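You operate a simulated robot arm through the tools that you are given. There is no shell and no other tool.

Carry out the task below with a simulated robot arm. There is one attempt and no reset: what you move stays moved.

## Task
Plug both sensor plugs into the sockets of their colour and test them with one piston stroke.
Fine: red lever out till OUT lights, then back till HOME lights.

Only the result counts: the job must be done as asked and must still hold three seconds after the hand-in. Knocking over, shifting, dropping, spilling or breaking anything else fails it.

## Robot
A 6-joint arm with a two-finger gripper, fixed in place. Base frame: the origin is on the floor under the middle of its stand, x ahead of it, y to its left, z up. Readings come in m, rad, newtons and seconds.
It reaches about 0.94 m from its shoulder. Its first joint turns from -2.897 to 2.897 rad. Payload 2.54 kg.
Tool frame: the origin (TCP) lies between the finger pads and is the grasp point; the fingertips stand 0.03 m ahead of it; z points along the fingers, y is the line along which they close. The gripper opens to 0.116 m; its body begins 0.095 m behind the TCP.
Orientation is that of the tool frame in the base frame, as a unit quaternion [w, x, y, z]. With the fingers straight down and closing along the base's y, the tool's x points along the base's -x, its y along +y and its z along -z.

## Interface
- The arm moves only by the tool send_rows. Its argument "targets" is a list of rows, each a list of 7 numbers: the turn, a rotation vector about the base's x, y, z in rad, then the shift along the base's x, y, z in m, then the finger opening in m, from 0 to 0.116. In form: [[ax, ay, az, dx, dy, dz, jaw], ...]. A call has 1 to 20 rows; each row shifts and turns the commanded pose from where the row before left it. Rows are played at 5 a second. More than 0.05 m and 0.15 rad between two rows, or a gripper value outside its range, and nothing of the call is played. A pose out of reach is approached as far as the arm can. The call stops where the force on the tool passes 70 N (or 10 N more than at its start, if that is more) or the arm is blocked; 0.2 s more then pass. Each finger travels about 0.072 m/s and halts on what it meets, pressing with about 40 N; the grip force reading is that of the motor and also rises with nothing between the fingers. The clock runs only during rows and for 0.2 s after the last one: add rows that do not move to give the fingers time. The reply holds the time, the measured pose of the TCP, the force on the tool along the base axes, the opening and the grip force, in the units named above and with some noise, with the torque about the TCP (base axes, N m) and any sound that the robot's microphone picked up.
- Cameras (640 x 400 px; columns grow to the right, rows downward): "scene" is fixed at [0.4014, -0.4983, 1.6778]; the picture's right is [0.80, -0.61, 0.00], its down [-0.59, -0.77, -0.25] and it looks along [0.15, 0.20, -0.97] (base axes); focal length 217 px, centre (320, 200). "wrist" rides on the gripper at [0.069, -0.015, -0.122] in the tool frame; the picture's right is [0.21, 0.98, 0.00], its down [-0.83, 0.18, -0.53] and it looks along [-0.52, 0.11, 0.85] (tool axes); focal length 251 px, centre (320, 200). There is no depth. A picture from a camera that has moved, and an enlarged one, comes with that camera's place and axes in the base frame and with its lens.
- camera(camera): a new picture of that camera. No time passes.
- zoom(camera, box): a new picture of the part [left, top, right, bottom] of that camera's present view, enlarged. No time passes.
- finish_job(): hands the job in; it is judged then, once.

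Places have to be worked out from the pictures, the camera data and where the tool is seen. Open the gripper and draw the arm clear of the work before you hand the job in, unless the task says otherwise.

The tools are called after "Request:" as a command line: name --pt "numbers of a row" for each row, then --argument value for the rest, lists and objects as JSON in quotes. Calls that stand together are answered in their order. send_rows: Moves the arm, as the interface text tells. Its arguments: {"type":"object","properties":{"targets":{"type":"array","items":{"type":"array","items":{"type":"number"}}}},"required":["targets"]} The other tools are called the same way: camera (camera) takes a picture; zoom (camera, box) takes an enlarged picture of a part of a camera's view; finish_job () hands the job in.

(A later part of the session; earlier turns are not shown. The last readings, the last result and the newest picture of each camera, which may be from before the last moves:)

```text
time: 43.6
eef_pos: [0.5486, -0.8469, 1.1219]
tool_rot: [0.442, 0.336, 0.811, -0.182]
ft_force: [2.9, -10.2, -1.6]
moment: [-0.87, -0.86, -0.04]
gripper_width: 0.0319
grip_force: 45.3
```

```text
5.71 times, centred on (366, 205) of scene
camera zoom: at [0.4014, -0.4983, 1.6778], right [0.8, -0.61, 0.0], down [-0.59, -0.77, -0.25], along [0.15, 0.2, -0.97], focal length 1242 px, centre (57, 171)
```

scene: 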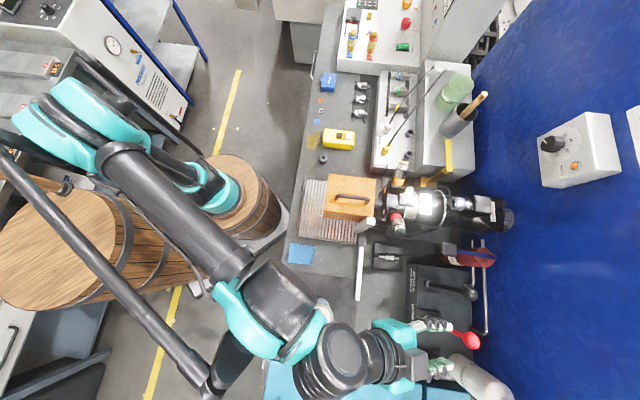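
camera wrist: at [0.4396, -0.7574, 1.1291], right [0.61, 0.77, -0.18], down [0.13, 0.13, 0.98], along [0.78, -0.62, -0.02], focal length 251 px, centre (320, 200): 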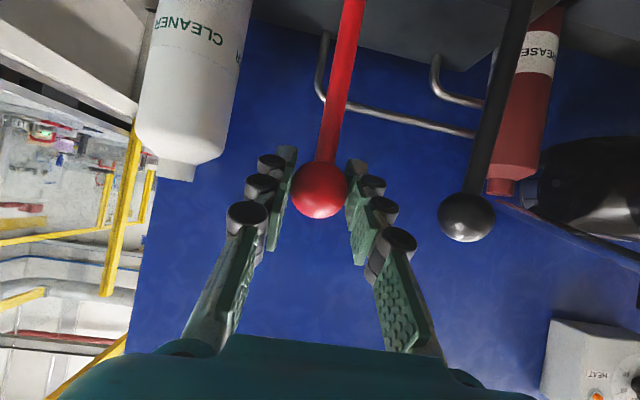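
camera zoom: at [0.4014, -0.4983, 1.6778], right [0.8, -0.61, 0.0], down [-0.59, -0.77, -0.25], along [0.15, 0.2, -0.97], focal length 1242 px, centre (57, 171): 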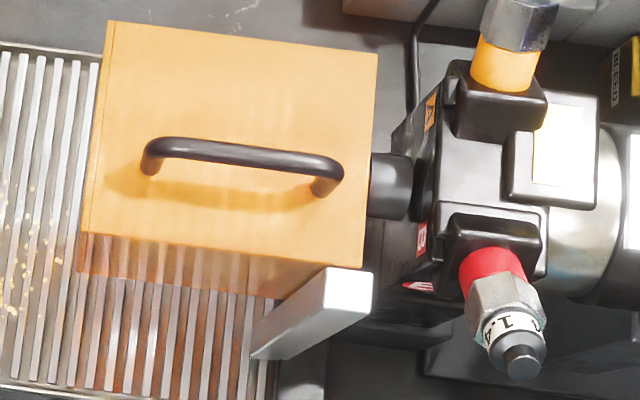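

The lever follows with ~9 N resistance. Continuing the pull by another 2 cm along the arc and checking.

Request:
send_rows --pt "0 0 0 -0.0038 0.0034 0.0003 0.025" --pt "0 0 0 -0.0038 0.0034 0.0001 0.025" --pt "0 0 0 -0.0036 0.0036 0 0.025" --pt "0 0 0 -0.0036 0.0036 -0.0003 0.025" --pt "0 0 0 0 0 0 0.025"

Request:
camera --camera "wrist"

Request:
camera --camera "scene"

Request:
zoom --camera "scene" --box '[310, 170, 422, 240]'

```text
time: 44.8
eef_pos: [0.5346, -0.8316, 1.1217]
tool_rot: [0.442, 0.336, 0.811, -0.183]
ft_force: [-1.8, -9.2, 6.2]
moment: [-0.7, -0.71, -0.05]
gripper_width: 0.0317
grip_force: 45.3
```

```text
taken
camera wrist: at [0.425, -0.7429, 1.129], right [0.61, 0.77, -0.18], down [0.13, 0.13, 0.98], along [0.78, -0.62, -0.02], focal length 251 px, centre (320, 200)
```

wrist: 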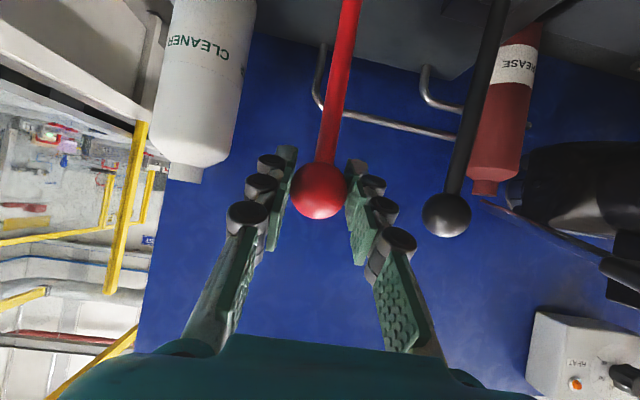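

```text
taken
```

scene: 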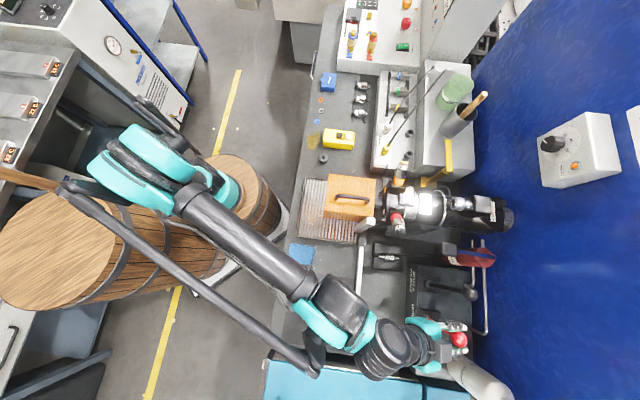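

```text
5.71 times, centred on (366, 205) of scene
camera zoom: at [0.4014, -0.4983, 1.6778], right [0.8, -0.61, 0.0], down [-0.59, -0.77, -0.25], along [0.15, 0.2, -0.97], focal length 1242 px, centre (57, 171)
```

zoom: 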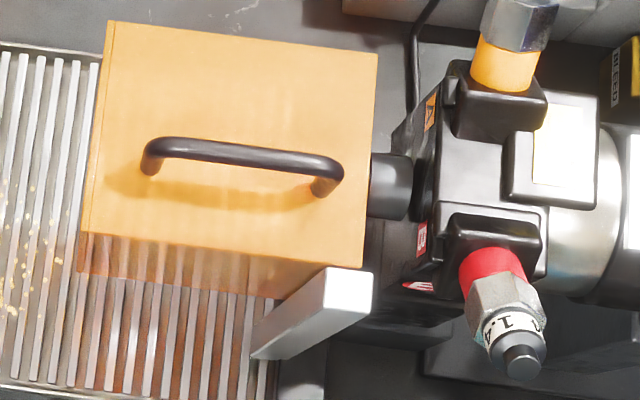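

Moving fine. I'll check the actuator's rear end and continue the pull a further 2 cm, keeping z level.

Request:
send_rows --pt "0 0 0 -0.0036 0.0036 0.0006 0.025" --pt "0 0 0 -0.0036 0.0036 0.0003 0.025" --pt "0 0 0 -0.0036 0.0036 0 0.025" --pt "0 0 0 -0.0036 0.0036 -0.0003 0.025" --pt "0 0 0 0 0 0 0.025"

Request:
zoom --camera "scene" --box '[420, 180, 532, 250]'

Request:
zoom --camera "scene" --box '[310, 170, 422, 240]'

Request:
camera --camera "wrist"

```text
time: 46.0
eef_pos: [0.5208, -0.8173, 1.1189]
tool_rot: [0.442, 0.336, 0.812, -0.182]
ft_force: [-7.0, -15.6, -26.7]
moment: [-0.07, -0.07, -0.1]
gripper_width: 0.0318
grip_force: 44.6
```

```text
5.71 times, centred on (476, 215) of scene
camera zoom: at [0.4014, -0.4983, 1.6778], right [0.8, -0.61, 0.0], down [-0.59, -0.77, -0.25], along [0.15, 0.2, -0.97], focal length 1242 px, centre (-571, 114)
```

zoom: 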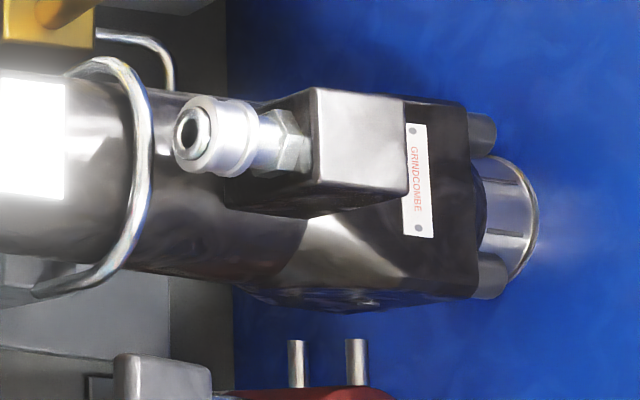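

```text
5.71 times, centred on (366, 205) of scene
camera zoom: at [0.4014, -0.4983, 1.6778], right [0.8, -0.61, 0.0], down [-0.59, -0.77, -0.25], along [0.15, 0.2, -0.97], focal length 1242 px, centre (57, 171)
```

zoom: 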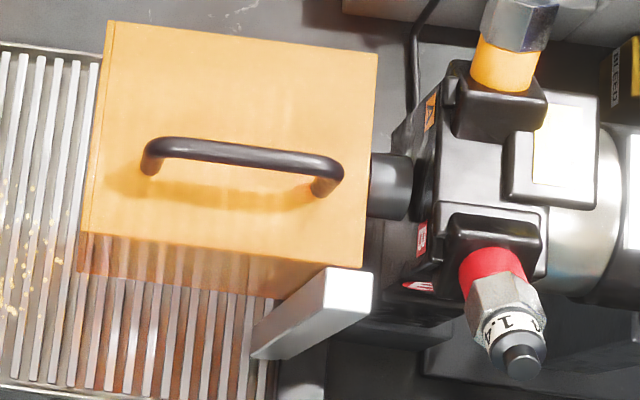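

```text
taken
camera wrist: at [0.4108, -0.7288, 1.1279], right [0.61, 0.77, -0.18], down [0.13, 0.13, 0.98], along [0.78, -0.62, -0.02], focal length 251 px, centre (320, 200)
```

wrist: 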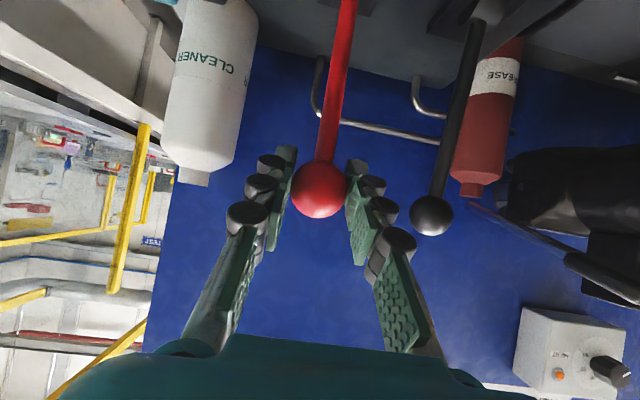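

The lever keeps moving with steady ~6 N drag (friction-like), but side loads built up (−u and −z). I'll relax by shifting −u 2 mm and down 3 mm, then release to see whether the lever stays and check the lamps.

Request:
send_rows --pt "0 0 0 -0.0016 -0.0016 -0.003 0.025" --pt "0 0 0 0 0 0 0.025"

```text
time: 46.6
eef_pos: [0.5205, -0.8172, 1.1191]
tool_rot: [0.443, 0.336, 0.811, -0.183]
ft_force: [-0.1, -2.5, 0.9]
moment: [-0.13, -0.24, 0.04]
gripper_width: 0.0315
grip_force: 44.7
```

Forces are near zero. Opening the fingers to see if the lever stays put.

Request:
send_rows --pt "0 0 0 0 0 0 0.04" --pt "0 0 0 0 0 0 0.05" --pt "0 0 0 0 0 0 0.05" --pt "0 0 0 0 0 0 0.05"

Request:
camera --camera "wrist"

Request:
zoom --camera "scene" --box '[400, 290, 512, 400]'

```text
time: 47.6
eef_pos: [0.5207, -0.818, 1.1185]
tool_rot: [0.442, 0.336, 0.812, -0.182]
ft_force: [-0.5, 0.0, 0.0]
moment: [-0.01, -0.03, -0.03]
gripper_width: 0.0504
grip_force: 0.1
```

```text
taken
camera wrist: at [0.4095, -0.729, 1.1269], right [0.61, 0.77, -0.18], down [0.13, 0.13, 0.98], along [0.78, -0.62, -0.02], focal length 251 px, centre (320, 200)
```

wrist: 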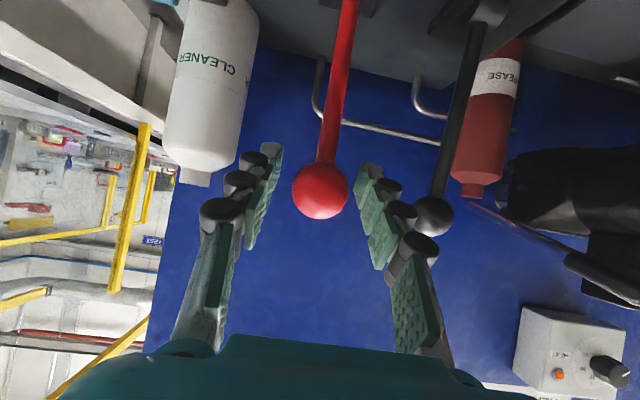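

```text
3.64 times, centred on (456, 345) of scene
camera zoom: at [0.4014, -0.4983, 1.6778], right [0.8, -0.61, 0.0], down [-0.59, -0.77, -0.25], along [0.15, 0.2, -0.97], focal length 790 px, centre (-174, -327)
```

zoom: 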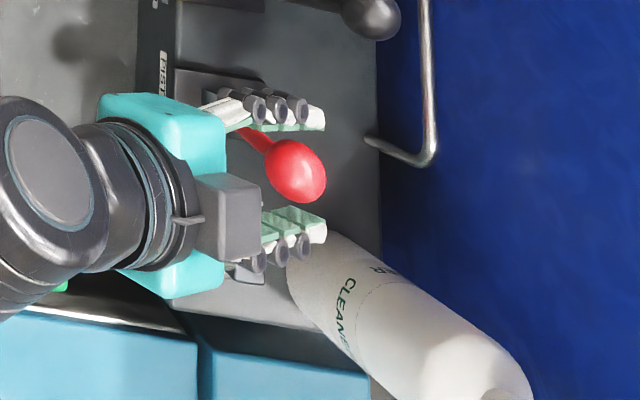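

The lever stays where it is. I'll retreat, rise and turn the camera toward the cabinet to read the lamps.

Request:
send_rows --pt "0 0 0 -0.024 0.024 0.0217 0.05" --pt "0 0 0 -0.024 0.024 0.0217 0.05" --pt "0 0 0.15 0 0.01 0.035 0.05" --pt "0 0 0.15 0 0.01 0.035 0.05" --pt "0 0 0.15 0 0.01 0.035 0.05" --pt "0 0 0.15 0 0.01 0.035 0.05" --pt "0 0 0.15 0 0.01 0.02 0.05" --pt "0 0 0.15 0 0.01 0 0.05" --pt "0 0 0.15 0 0.01 0 0.05" --pt "0 0 0.15 0 0 0 0.05" --pt "0 0 0 0 0 0 0.05"

Request:
camera --camera "wrist"

```text
time: 50.0
eef_pos: [0.4722, -0.6994, 1.3222]
tool_rot: [0.468, -0.181, 0.859, 0.098]
ft_force: [0.9, 0.3, -0.1]
moment: [-0.01, 0.0, 0.0]
gripper_width: 0.05
grip_force: 0.1
```

```text
taken
camera wrist: at [0.35, -0.7691, 1.33], right [-0.5, 0.85, -0.18], down [-0.07, 0.17, 0.98], along [0.86, 0.51, -0.02], focal length 251 px, centre (320, 200)
```

wrist: 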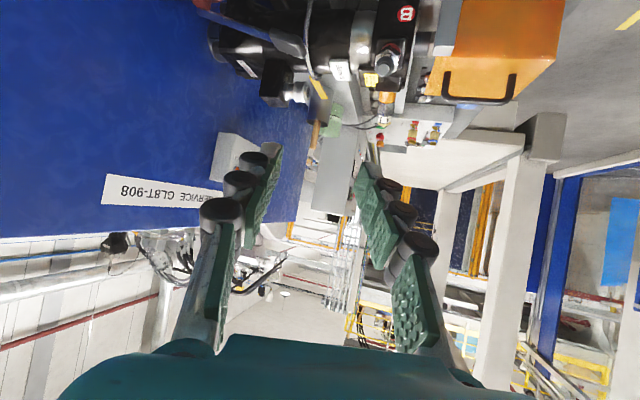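

The cabinet is near the image centre, quite edge-on. Zooming in.

Request:
zoom --camera "wrist" --box '[300, 110, 396, 210]'

Request:
zoom --camera "wrist" --box '[330, 130, 378, 190]'

```text
4.00 times, centred on (348, 160) of wrist
camera zoom: at [0.35, -0.7691, 1.33], right [-0.5, 0.85, -0.18], down [-0.07, 0.17, 0.98], along [0.86, 0.51, -0.02], focal length 1006 px, centre (208, 360)
```

zoom: 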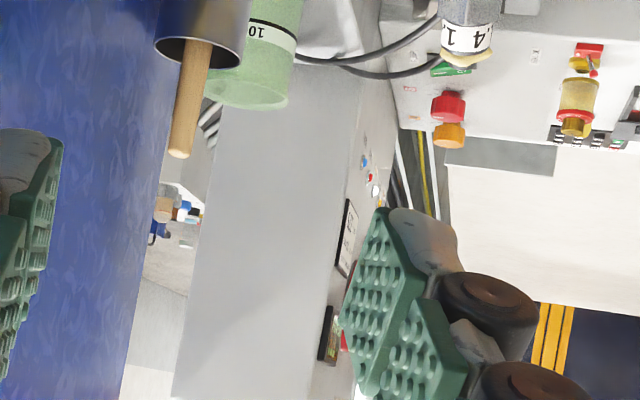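

```text
6.67 times, centred on (354, 160) of wrist
camera zoom: at [0.35, -0.7691, 1.33], right [-0.5, 0.85, -0.18], down [-0.07, 0.17, 0.98], along [0.86, 0.51, -0.02], focal length 1676 px, centre (93, 467)
```

zoom: 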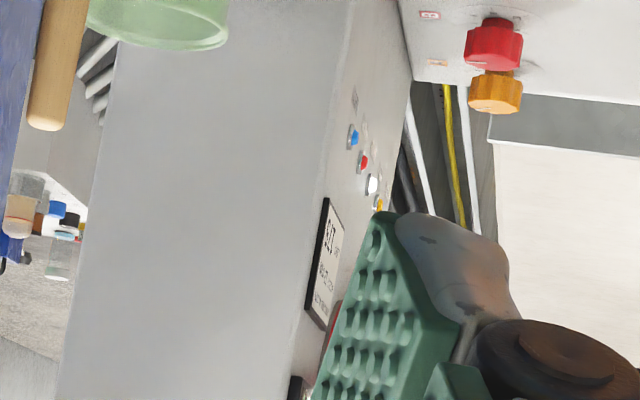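

Too oblique to judge. I'll slide toward +y for a better angle on the lamp face.

Request:
send_rows --pt "0 0 -0.05 0 0.045 0 0.05" --pt "0 0 -0.05 0 0.045 0 0.05" --pt "0 0 -0.05 0 0.045 0 0.05" --pt "0 0 0 0 0.045 0 0.05" --pt "0 0 0 0 0.045 0 0.05" --pt "0 0 0 0 0.045 0 0.05" --pt "0 0 0 0 0 0 0.05"

Request:
camera --camera "wrist"

Request:
zoom --camera "wrist" --box '[300, 110, 396, 210]'

```text
time: 51.6
eef_pos: [0.4719, -0.43, 1.3259]
tool_rot: [0.474, -0.115, 0.871, 0.062]
ft_force: [0.2, 0.3, 0.0]
moment: [0.01, 0.04, -0.02]
gripper_width: 0.0499
grip_force: 0.1
```

```text
taken
camera wrist: at [0.3402, -0.4808, 1.3333], right [-0.37, 0.91, -0.18], down [-0.05, 0.17, 0.98], along [0.93, 0.37, -0.02], focal length 251 px, centre (320, 200)
```

wrist: 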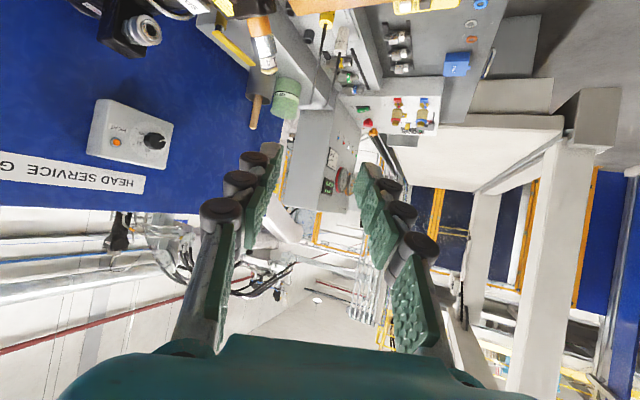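

```text
4.00 times, centred on (348, 160) of wrist
camera zoom: at [0.3402, -0.4808, 1.3333], right [-0.37, 0.91, -0.18], down [-0.05, 0.17, 0.98], along [0.93, 0.37, -0.02], focal length 1006 px, centre (208, 360)
```

zoom: 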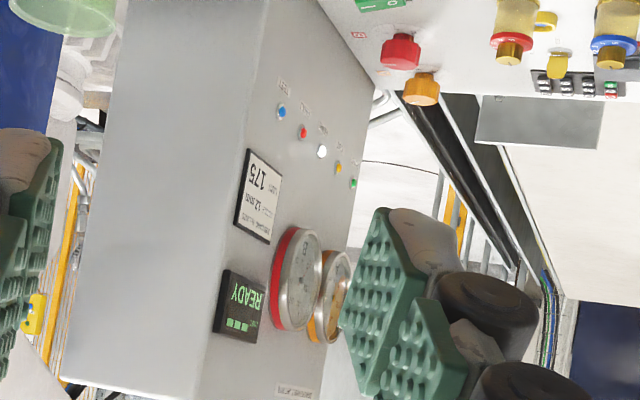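

Request:
zoom --camera "wrist" --box '[322, 118, 354, 138]'

Request:
zoom --camera "wrist" --box '[310, 130, 350, 205]'

Request:
zoom --camera "wrist" --box '[322, 132, 354, 162]'

```text
16.00 times, centred on (338, 128) of wrist
camera zoom: at [0.3402, -0.4808, 1.3333], right [-0.37, 0.91, -0.18], down [-0.05, 0.17, 0.98], along [0.93, 0.37, -0.02], focal length 4023 px, centre (32, 1352)
```

zoom: 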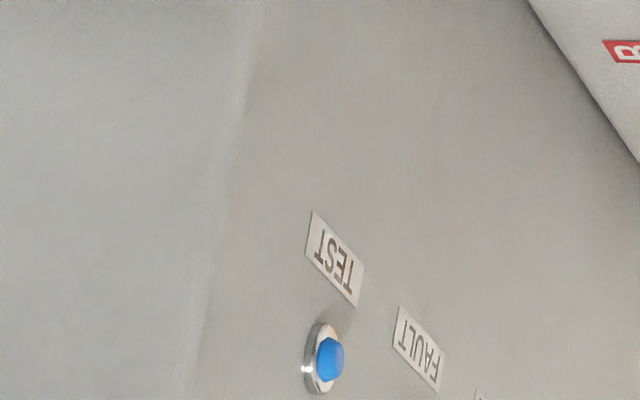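

```text
5.33 times, centred on (330, 168) of wrist
camera zoom: at [0.3402, -0.4808, 1.3333], right [-0.37, 0.91, -0.18], down [-0.05, 0.17, 0.98], along [0.93, 0.37, -0.02], focal length 1341 px, centre (267, 373)
```

zoom: 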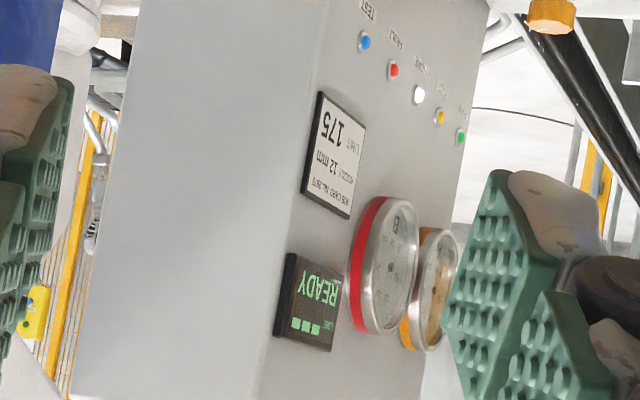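

```text
13.33 times, centred on (338, 147) of wrist
camera zoom: at [0.3402, -0.4808, 1.3333], right [-0.37, 0.91, -0.18], down [-0.05, 0.17, 0.98], along [0.93, 0.37, -0.02], focal length 3352 px, centre (80, 907)
```

zoom: 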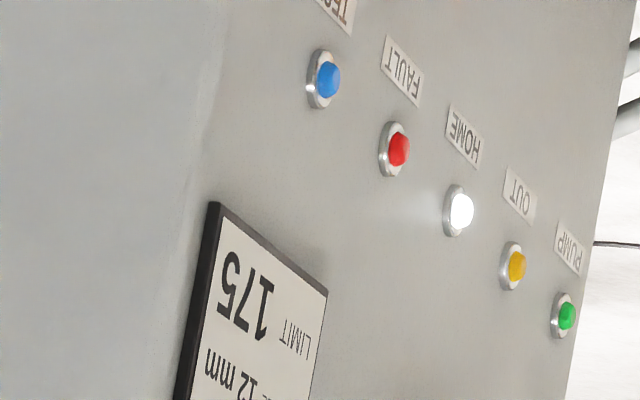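

HOME is still lit and OUT is off, so the lever must go further out. I'll return to the knob and keep pulling.

Request:
send_rows --pt "0 0 -0.15 0 -0.045 0 0.05" --pt "0 0 -0.15 0 -0.045 0 0.05" --pt "0 0 -0.15 0 -0.045 0 0.05" --pt "0 0 -0.15 0 -0.045 0 0.05" --pt "0 0 -0.15 0 -0.045 0 0.05" --pt "0 0 -0.15 0 -0.045 0 0.05" --pt "0 0 -0.15 0 -0.0175 -0.04 0.05" --pt "0 0 0 0 -0.0175 -0.04 0.05" --pt "0 0 0 0 -0.0175 -0.04 0.05" --pt "0 0 0 0 -0.0175 -0.0434 0.05" --pt "0 0 0 0 0 0 0.05"

Request:
camera --camera "wrist"

```text
time: 54.0
eef_pos: [0.4725, -0.7717, 1.1587]
tool_rot: [0.443, 0.335, 0.811, -0.183]
ft_force: [0.4, 0.2, 0.3]
moment: [0.0, 0.01, 0.01]
gripper_width: 0.0501
grip_force: 0.0
```

```text
taken
camera wrist: at [0.3629, -0.6821, 1.167], right [0.61, 0.77, -0.18], down [0.13, 0.13, 0.98], along [0.78, -0.62, -0.02], focal length 251 px, centre (320, 200)
```

wrist: 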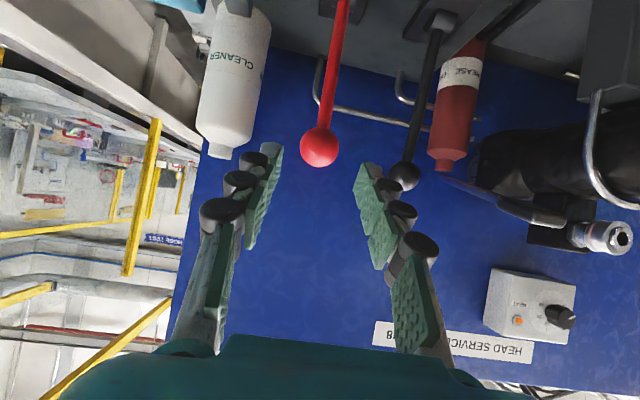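

Knob is centred ahead ~7 cm. Advancing and gripping it again.

Request:
send_rows --pt "0 0 0 0.0147 -0.0147 -0.013 0.05" --pt "0 0 0 0.0147 -0.0147 -0.013 0.05" --pt "0 0 0 0.0142 -0.0142 -0.0125 0.05" --pt "0 0 0 0 0 0 0.05"

Request:
camera --camera "wrist"

```text
time: 55.0
eef_pos: [0.5154, -0.8152, 1.1197]
tool_rot: [0.443, 0.337, 0.811, -0.184]
ft_force: [0.4, 0.1, 0.5]
moment: [0.01, -0.01, -0.01]
gripper_width: 0.05
grip_force: 0.0
```

```text
taken
camera wrist: at [0.4053, -0.7254, 1.1275], right [0.61, 0.77, -0.18], down [0.13, 0.13, 0.98], along [0.78, -0.62, -0.02], focal length 251 px, centre (320, 200)
```

wrist: 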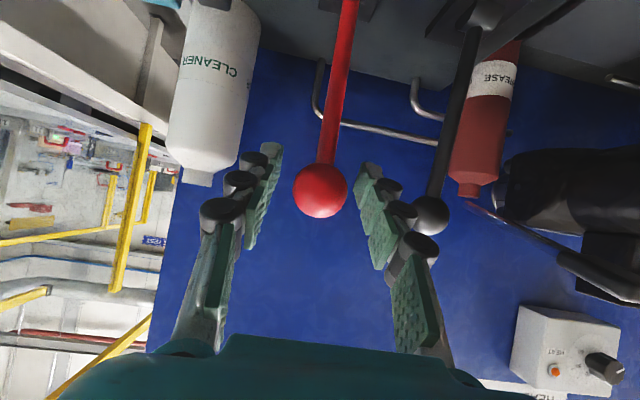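

Perfectly centred. Closing and pulling further along the arc.

Request:
send_rows --pt "0 0 0 0 0 0 0.04" --pt "0 0 0 0 0 0 0.025" --pt "0 0 0 0 0 0 0.025" --pt "0 0 0 -0.0051 0.0051 -0.0016 0.025" --pt "0 0 0 -0.0061 0.0061 -0.0024 0.025" --pt "0 0 0 0 0 0 0.025"

Request:
camera --camera "wrist"

```text
time: 56.4
eef_pos: [0.5047, -0.8025, 1.1164]
tool_rot: [0.442, 0.336, 0.811, -0.183]
ft_force: [10.8, 1.6, 6.5]
moment: [-0.92, -0.94, 0.09]
gripper_width: 0.032
grip_force: 44.9
```

```text
taken
camera wrist: at [0.395, -0.7131, 1.1237], right [0.61, 0.77, -0.18], down [0.13, 0.13, 0.98], along [0.78, -0.62, -0.02], focal length 251 px, centre (320, 200)
```

wrist: 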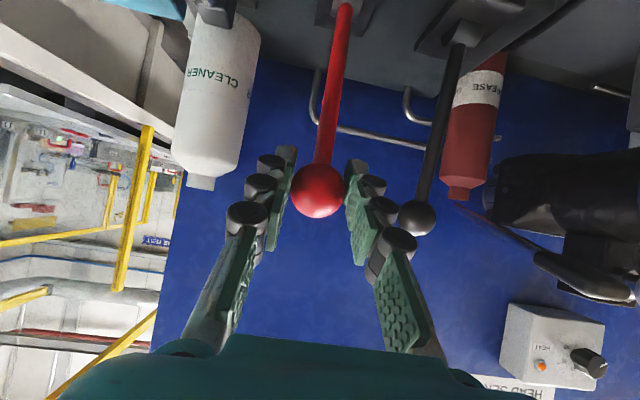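

Lever follows (6 N drag). Continuing the pull along the arc.

Request:
send_rows --pt "0 0 0 -0.0053 0.0065 -0.0025 0.025" --pt "0 0 0 -0.0059 0.0059 -0.003 0.025" --pt "0 0 0 -0.0057 0.0057 -0.0035 0.025" --pt "0 0 0 -0.0057 0.0057 -0.0038 0.025" --pt "0 0 0 0 0 0 0.025"

Request:
camera --camera "wrist"

Request:
zoom --camera "scene" --box '[310, 170, 422, 240]'

```text
time: 57.6
eef_pos: [0.4835, -0.7799, 1.1035]
tool_rot: [0.442, 0.336, 0.811, -0.183]
ft_force: [11.9, 1.0, -3.6]
moment: [-0.5, -0.58, 0.07]
gripper_width: 0.0322
grip_force: 44.9
```

```text
taken
camera wrist: at [0.372, -0.6903, 1.1111], right [0.61, 0.77, -0.18], down [0.13, 0.13, 0.98], along [0.78, -0.62, -0.02], focal length 251 px, centre (320, 200)
```

wrist: 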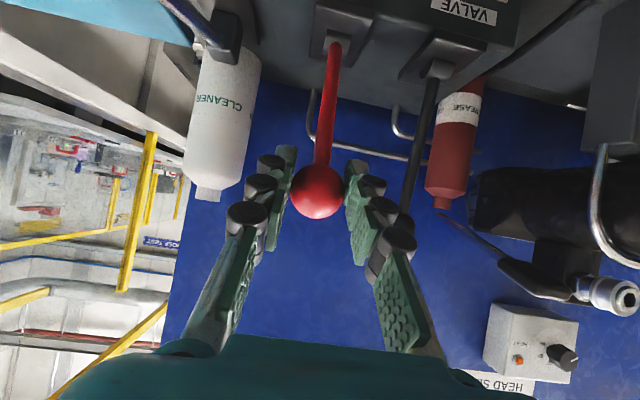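

```text
5.71 times, centred on (366, 205) of scene
camera zoom: at [0.4014, -0.4983, 1.6778], right [0.8, -0.61, 0.0], down [-0.59, -0.77, -0.25], along [0.15, 0.2, -0.97], focal length 1242 px, centre (57, 171)
```

zoom: 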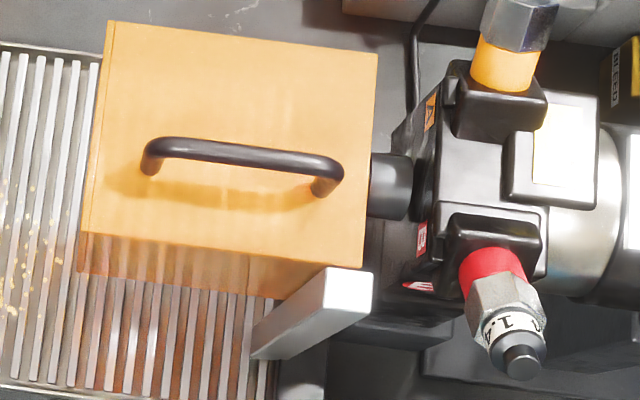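

Now at about −30° from vertical and still moving freely. Continuing two more increments to look for a stop.

Request:
send_rows --pt "0 0 0 -0.0045 0.0057 -0.0048 0.025" --pt "0 0 0 -0.0045 0.0047 -0.004 0.025" --pt "0 0 0 -0.0042 0.0042 -0.0045 0.025" --pt "0 0 0 0 0 0 0.025"

Request:
camera --camera "wrist"

```text
time: 58.6
eef_pos: [0.4677, -0.7649, 1.0897]
tool_rot: [0.442, 0.336, 0.812, -0.183]
ft_force: [4.1, -5.0, 2.5]
moment: [-0.77, -0.7, -0.04]
gripper_width: 0.0322
grip_force: 44.4
```

```text
taken
camera wrist: at [0.3576, -0.6755, 1.0985], right [0.61, 0.77, -0.18], down [0.13, 0.13, 0.98], along [0.78, -0.62, -0.02], focal length 251 px, centre (320, 200)
```

wrist: 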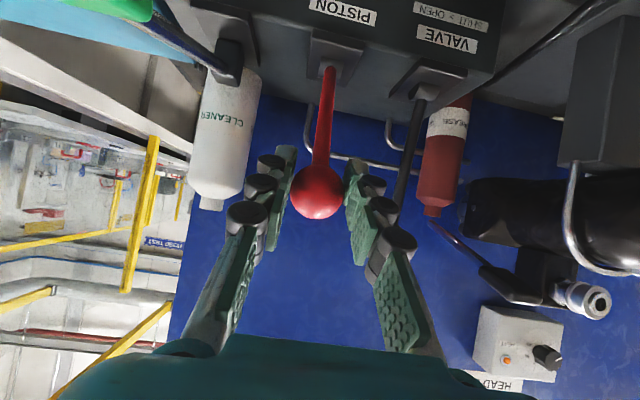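

Lever is now ~40° out with no stop yet. I'll release here and check the lamps again.

Request:
send_rows --pt "0 0 0 0 0 0 0.04" --pt "0 0 0 0 0 0 0.05" --pt "0 0 0 0 0 0 0.05" --pt "0 0 0 -0.024 0.024 0.0217 0.05" --pt "0 0 0 -0.024 0.024 0.0217 0.05" --pt "0 0 0.15 0.005 0.02 0.04 0.05" --pt "0 0 0.15 0.01 0.02 0.04 0.05" --pt "0 0 0.15 0.01 0.02 0.04 0.05" --pt "0 0 0.15 0.01 0.02 0.04 0.05" --pt "0 0 0.15 0.01 0.03 0.03 0.05" --pt "0 0 0.15 0.01 0.045 0 0.05" --pt "0 0 0.15 0 0.045 0 0.05" --pt "0 0 0 0 0.045 0 0.05" --pt "0 0 0 0 0.045 0 0.05" --pt "0 0 0 0 0 0 0.05"

Request:
camera --camera "wrist"

Request:
camera --camera "scene"

```text
time: 61.8
eef_pos: [0.4757, -0.4255, 1.3234]
tool_rot: [0.475, -0.114, 0.87, 0.062]
ft_force: [0.5, -0.3, -0.3]
moment: [0.0, 0.01, 0.05]
gripper_width: 0.0503
grip_force: 0.1
```

```text
taken
camera wrist: at [0.3446, -0.4765, 1.3305], right [-0.37, 0.91, -0.18], down [-0.05, 0.17, 0.98], along [0.93, 0.37, -0.02], focal length 251 px, centre (320, 200)
```

wrist: 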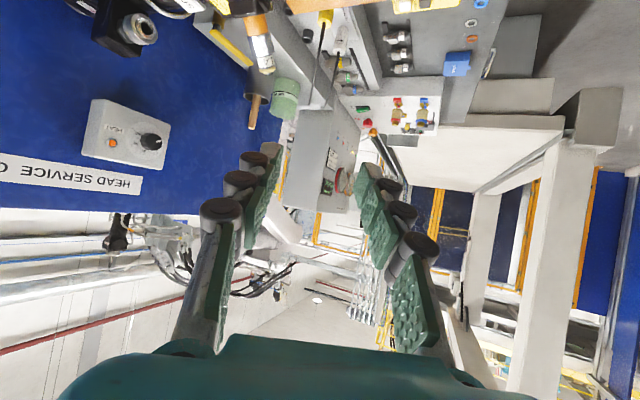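

```text
taken
```

scene: 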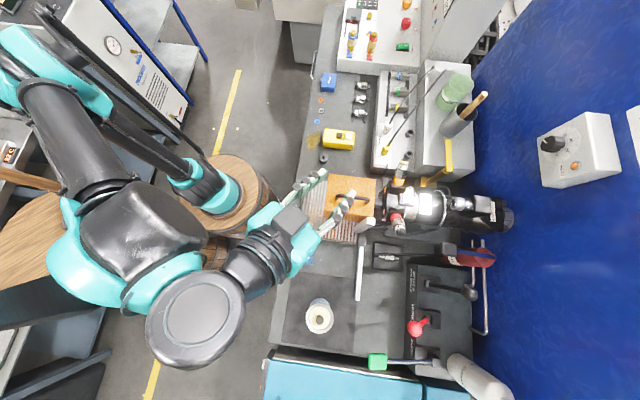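

Request:
zoom --camera "wrist" --box '[322, 132, 354, 162]'

Request:
zoom --camera "wrist" --box '[310, 160, 350, 205]'

Request:
zoom --camera "scene" --box '[390, 260, 502, 390]'

Request:
zoom --camera "scene" --box '[300, 160, 428, 260]'

```text
13.33 times, centred on (338, 147) of wrist
camera zoom: at [0.3446, -0.4765, 1.3305], right [-0.37, 0.91, -0.18], down [-0.05, 0.17, 0.98], along [0.93, 0.37, -0.02], focal length 3352 px, centre (80, 907)
```

zoom: 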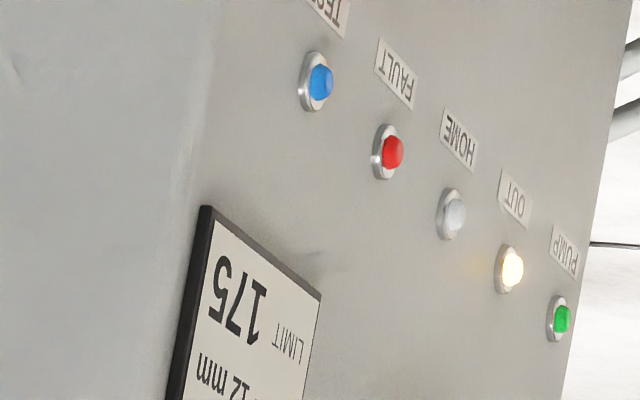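

```text
8.89 times, centred on (330, 182) of wrist
camera zoom: at [0.3446, -0.4765, 1.3305], right [-0.37, 0.91, -0.18], down [-0.05, 0.17, 0.98], along [0.93, 0.37, -0.02], focal length 2235 px, centre (231, 356)
```

zoom: 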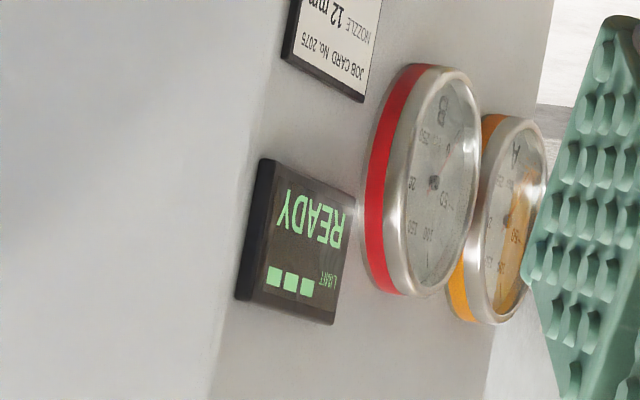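

```text
3.08 times, centred on (446, 325) of scene
camera zoom: at [0.4014, -0.4983, 1.6778], right [0.8, -0.61, 0.0], down [-0.59, -0.77, -0.25], along [0.15, 0.2, -0.97], focal length 668 px, centre (-68, -185)
```

zoom: 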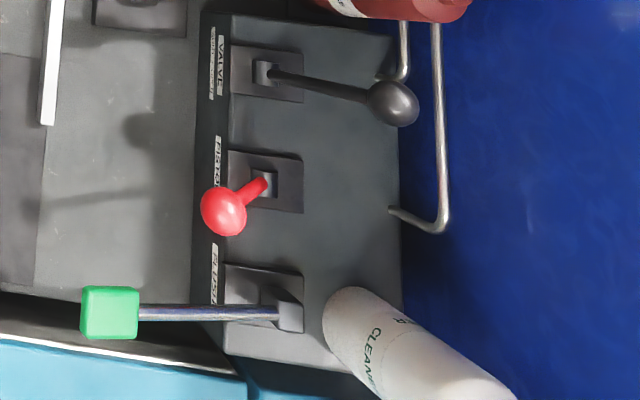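

```text
4.00 times, centred on (364, 210) of scene
camera zoom: at [0.4014, -0.4983, 1.6778], right [0.8, -0.61, 0.0], down [-0.59, -0.77, -0.25], along [0.15, 0.2, -0.97], focal length 869 px, centre (144, 160)
```

zoom: 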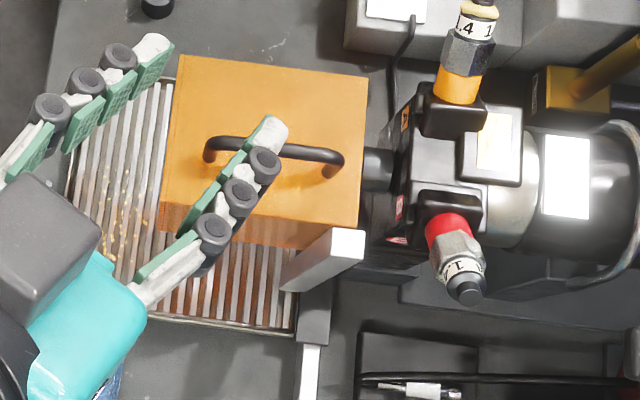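

OUT is lit, HOME off, no FAULT. Now I'll return to the knob and bring the lever back.

Request:
send_rows --pt "0 0 0 0 -0.045 0 0.05" --pt "0 0 0 0 -0.045 0 0.05" --pt "0 0 -0.15 0 -0.045 0 0.05" --pt "0 0 -0.15 -0.01 -0.045 0 0.05" --pt "0 0 -0.15 -0.01 -0.03 -0.03 0.05" --pt "0 0 -0.15 -0.01 -0.02 -0.04 0.05" --pt "0 0 -0.15 -0.01 -0.02 -0.04 0.05" --pt "0 0 -0.15 -0.01 -0.02 -0.04 0.05" --pt "0 0 -0.15 -0.005 -0.02 -0.04 0.05" --pt "0 0 0 0 0 0 0.05"

Request:
camera --camera "wrist"

```text
time: 64.0
eef_pos: [0.4181, -0.7157, 1.1335]
tool_rot: [0.442, 0.337, 0.811, -0.183]
ft_force: [0.2, 0.3, 0.1]
moment: [0.02, 0.01, 0.0]
gripper_width: 0.0498
grip_force: 0.0
```

```text
taken
camera wrist: at [0.3094, -0.6267, 1.1421], right [0.61, 0.77, -0.18], down [0.13, 0.13, 0.98], along [0.78, -0.62, -0.02], focal length 251 px, centre (320, 200)
```

wrist: 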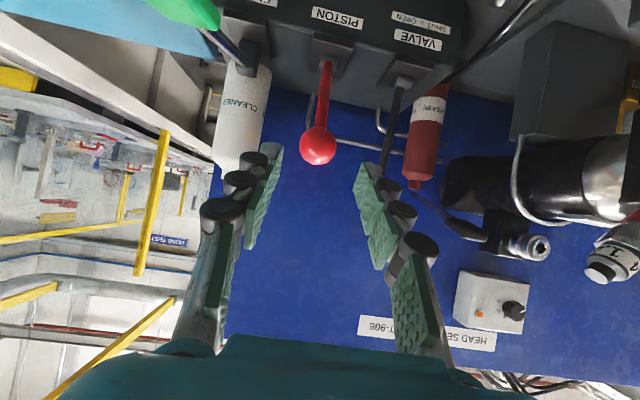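

Knob is ~7.5 cm ahead on the tool axis. Advancing to it.

Request:
send_rows --pt "0 0 0 0.0155 -0.0155 -0.014 0.05" --pt "0 0 0 0.0155 -0.0155 -0.014 0.05" --pt "0 0 0 0.0155 -0.0155 -0.014 0.05" --pt "0 0 0 0 0 0 0.05"

Request:
camera --camera "wrist"

```text
time: 65.0
eef_pos: [0.4664, -0.7629, 1.0932]
tool_rot: [0.442, 0.336, 0.811, -0.184]
ft_force: [1.2, 0.8, -0.3]
moment: [0.01, 0.01, 0.0]
gripper_width: 0.0499
grip_force: 0.0
```

```text
taken
camera wrist: at [0.3568, -0.6738, 1.1008], right [0.61, 0.77, -0.18], down [0.13, 0.13, 0.98], along [0.78, -0.62, -0.02], focal length 251 px, centre (320, 200)
```

wrist: 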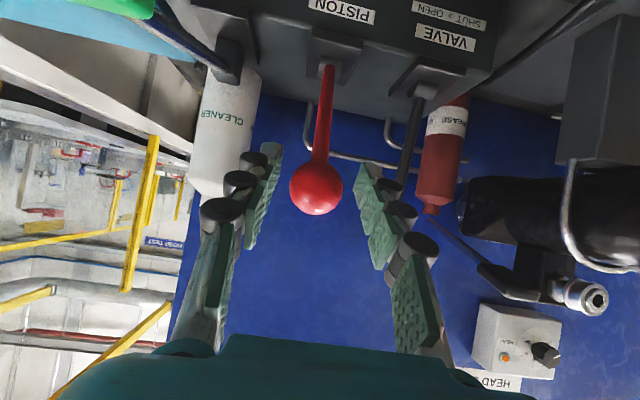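

Closing on the knob and starting the push back along the fitted arc (R≈0.177).

Request:
send_rows --pt "0 0 0 0 0 0 0.04" --pt "0 0 0 0 0 0 0.025" --pt "0 0 0 0 0 0 0.025" --pt "0 0 0 0.0046 -0.0046 0.0042 0.025" --pt "0 0 0 0.0046 -0.0046 0.0041 0.025" --pt "0 0 0 0.0049 -0.0049 0.0036 0.025" --pt "0 0 0 0.0049 -0.0049 0.0036 0.025" --pt "0 0 0 0 0 0 0.025"

Request:
camera --camera "wrist"

```text
time: 66.8
eef_pos: [0.4836, -0.7806, 1.107]
tool_rot: [0.443, 0.337, 0.811, -0.184]
ft_force: [-11.3, -0.3, 3.1]
moment: [0.54, 0.62, -0.07]
gripper_width: 0.0318
grip_force: 44.5
```

```text
taken
camera wrist: at [0.375, -0.6929, 1.1155], right [0.61, 0.77, -0.18], down [0.13, 0.13, 0.98], along [0.78, -0.62, -0.02], focal length 251 px, centre (320, 200)
```

wrist: 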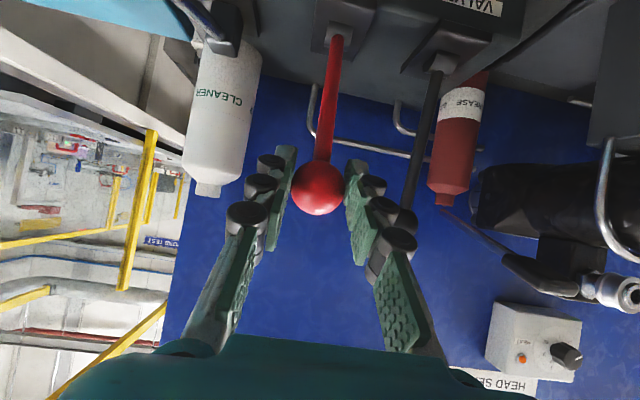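

Lever follows back. Continuing along the arc with a small −u relief.

Request:
send_rows --pt "0 0 0 0.0043 -0.0057 0.003 0.025" --pt "0 0 0 0.005 -0.005 0.0029 0.025" --pt "0 0 0 0.0052 -0.0052 0.0024 0.025" --pt "0 0 0 0.0052 -0.0052 0.0023 0.025" --pt "0 0 0 0.0053 -0.0053 0.0017 0.025" --pt "0 0 0 0.0054 -0.0054 0.0016 0.025" --pt "0 0 0 0 0 0 0.025"

Request:
camera --camera "wrist"

```text
time: 68.4
eef_pos: [0.5156, -0.813, 1.1232]
tool_rot: [0.443, 0.336, 0.811, -0.183]
ft_force: [-4.1, 2.5, -4.9]
moment: [0.61, 0.66, 0.03]
gripper_width: 0.0318
grip_force: 44.9
```

```text
taken
camera wrist: at [0.4058, -0.724, 1.1296], right [0.61, 0.77, -0.18], down [0.13, 0.13, 0.98], along [0.78, -0.62, -0.02], focal length 251 px, centre (320, 200)
```

wrist: 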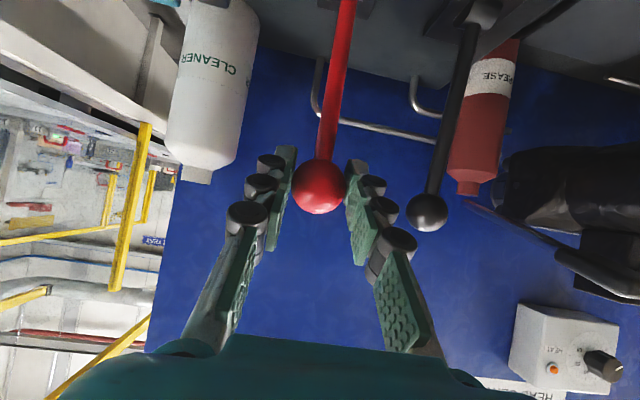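

At about −12°; continuing back to the starting position near +8°.

Request:
send_rows --pt "0 0 0 0.0054 -0.0054 0.0003 0.025" --pt "0 0 0 0.0054 -0.0054 0.0003 0.025" --pt "0 0 0 0.0054 -0.0054 0 0.025" --pt "0 0 0 0.0055 -0.0055 0 0.025" --pt "0 0 0 0.0055 -0.0055 -0.0005 0.025" --pt "0 0 0 0.0055 -0.0055 -0.0006 0.025" --pt "0 0 0 0 0 0 0.025"

Request:
camera --camera "wrist"

```text
time: 70.0
eef_pos: [0.5496, -0.8473, 1.1206]
tool_rot: [0.443, 0.336, 0.811, -0.183]
ft_force: [-2.1, 6.8, -0.7]
moment: [0.59, 0.59, 0.04]
gripper_width: 0.032
grip_force: 45.2
```

```text
taken
camera wrist: at [0.4389, -0.7571, 1.1291], right [0.61, 0.77, -0.18], down [0.13, 0.13, 0.98], along [0.78, -0.62, -0.02], focal length 251 px, centre (320, 200)
```

wrist: 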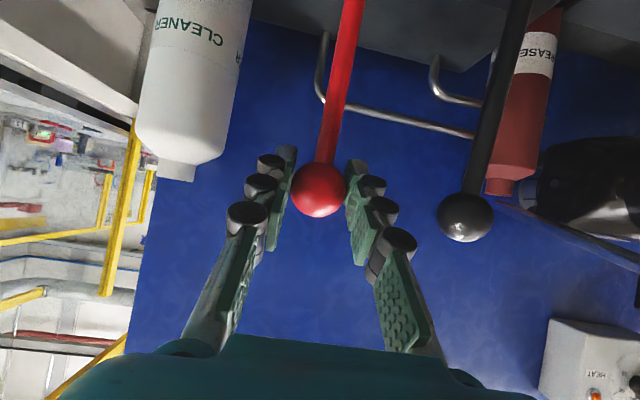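

Another ~9 mm to the original position; pushing gently while monitoring force.

Request:
send_rows --pt "0 0 0 0.0032 -0.0032 -0.0005 0.025" --pt "0 0 0 0.0033 -0.0033 -0.0005 0.025" --pt "0 0 0 0 0 0 0.025"

Request:
camera --camera "wrist"

```text
time: 70.8
eef_pos: [0.5548, -0.8517, 1.1207]
tool_rot: [0.442, 0.336, 0.811, -0.183]
ft_force: [-20.6, 35.4, -9.7]
moment: [0.11, 0.17, 0.16]
gripper_width: 0.0319
grip_force: 44.6
```

```text
taken
camera wrist: at [0.4441, -0.7624, 1.1286], right [0.61, 0.77, -0.18], down [0.13, 0.13, 0.98], along [0.78, -0.62, -0.02], focal length 251 px, centre (320, 200)
```

wrist: 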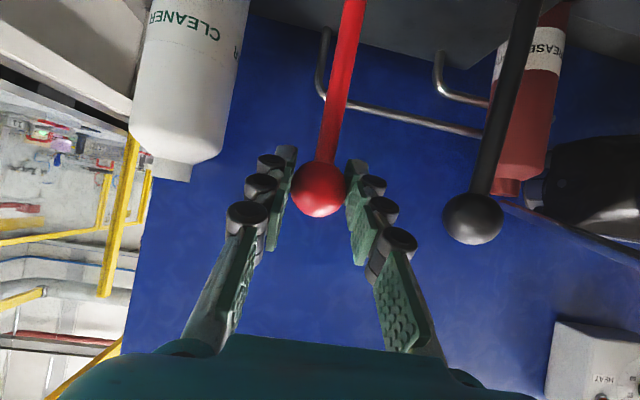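

Force jumped to ~40 N: the lever has reached its back stop (original position). Relaxing 2.5 mm and releasing.

Request:
send_rows --pt "0 0 0 -0.0018 0.0022 0 0.025" --pt "0 0 0 0 0 0 0.025"

```text
time: 71.4
eef_pos: [0.5539, -0.8511, 1.1221]
tool_rot: [0.443, 0.336, 0.811, -0.183]
ft_force: [-5.2, 12.2, -2.4]
moment: [-0.45, -0.38, 0.02]
gripper_width: 0.0318
grip_force: 45.1
```

Request:
send_rows --pt "0 0 0 -0.0004 0.001 0 0.025" --pt "0 0 0 0 0 0 0.032" --pt "0 0 0 0 0 0 0.042" --pt "0 0 0 0 0 0 0.05" --pt "0 0 0 0 0 0 0.05"

Request:
camera --camera "wrist"

```text
time: 72.6
eef_pos: [0.553, -0.8491, 1.1208]
tool_rot: [0.442, 0.337, 0.811, -0.184]
ft_force: [-0.5, 0.1, 0.8]
moment: [0.02, 0.01, 0.01]
gripper_width: 0.05
grip_force: 0.1
```

```text
taken
camera wrist: at [0.443, -0.7612, 1.1277], right [0.61, 0.77, -0.18], down [0.13, 0.13, 0.98], along [0.78, -0.62, -0.02], focal length 251 px, centre (320, 200)
```

wrist: 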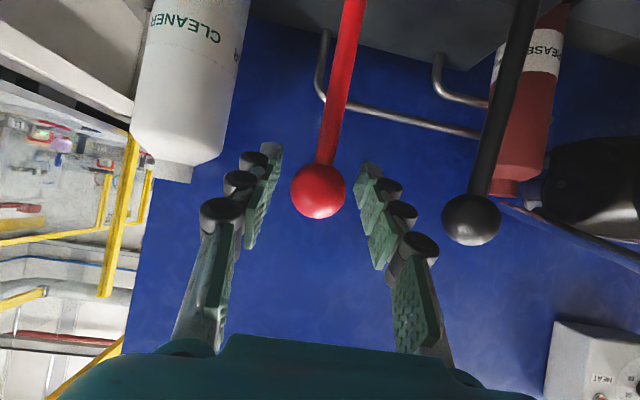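

Released; the lever is back at its original position. Retreating and going to check the lamps.

Request:
send_rows --pt "0 0 0 -0.024 0.024 0.0217 0.05" --pt "0 0 0 -0.024 0.024 0.0217 0.05" --pt "0 0 0 -0.024 0.024 0.0217 0.05" --pt "0 0 0.15 0 0.02 0.035 0.05" --pt "0 0 0.15 0 0.02 0.035 0.05" --pt "0 0 0.15 0 0.02 0.035 0.05" --pt "0 0 0.15 0 0.03 0.025 0.05" --pt "0 0 0.15 0 0.045 0 0.05" --pt "0 0 0.15 0 0.045 0 0.05" --pt "0 0 0.15 0 0.045 0 0.05" --pt "0 0 0 0 0.045 0 0.05" --pt "0 0 0 0 0.045 0 0.05" --pt "0 0 0 0 0.035 0 0.05" --pt "0 0 0 0 0 0 0.05"

Request:
camera --camera "wrist"

Request:
zoom --camera "wrist" --box '[318, 122, 366, 167]'

Request:
camera --camera "scene"

```text
time: 75.6
eef_pos: [0.4819, -0.4272, 1.3149]
tool_rot: [0.474, -0.116, 0.87, 0.063]
ft_force: [0.7, 0.4, 0.0]
moment: [0.0, 0.02, 0.03]
gripper_width: 0.0503
grip_force: 0.0
```

```text
taken
camera wrist: at [0.3505, -0.4793, 1.3225], right [-0.37, 0.91, -0.18], down [-0.05, 0.17, 0.98], along [0.93, 0.37, -0.02], focal length 251 px, centre (320, 200)
```

wrist: 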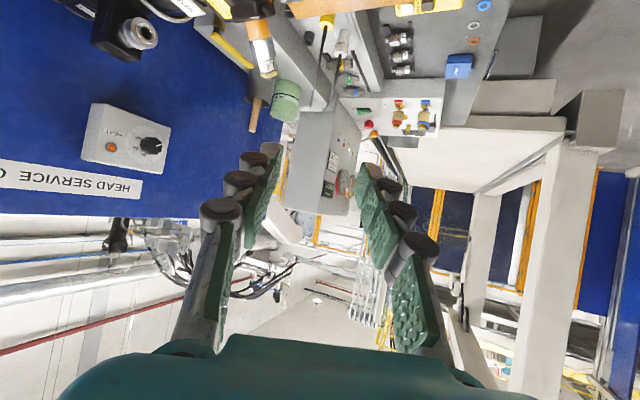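

```text
8.89 times, centred on (342, 144) of wrist
camera zoom: at [0.3505, -0.4793, 1.3225], right [-0.37, 0.91, -0.18], down [-0.05, 0.17, 0.98], along [0.93, 0.37, -0.02], focal length 2235 px, centre (124, 693)
```

zoom: 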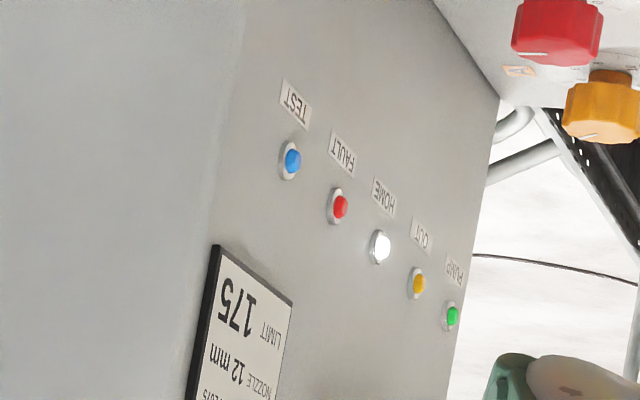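

```text
taken
```

scene: 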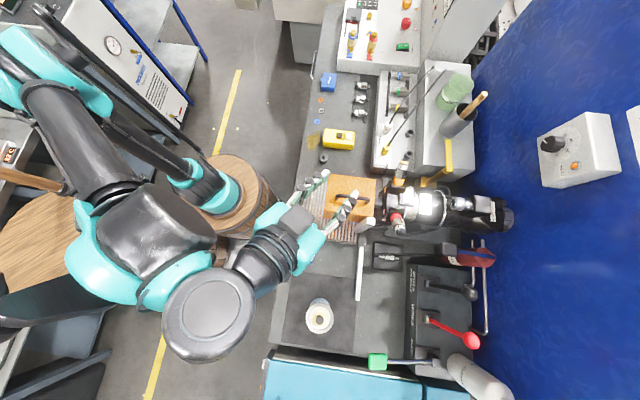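

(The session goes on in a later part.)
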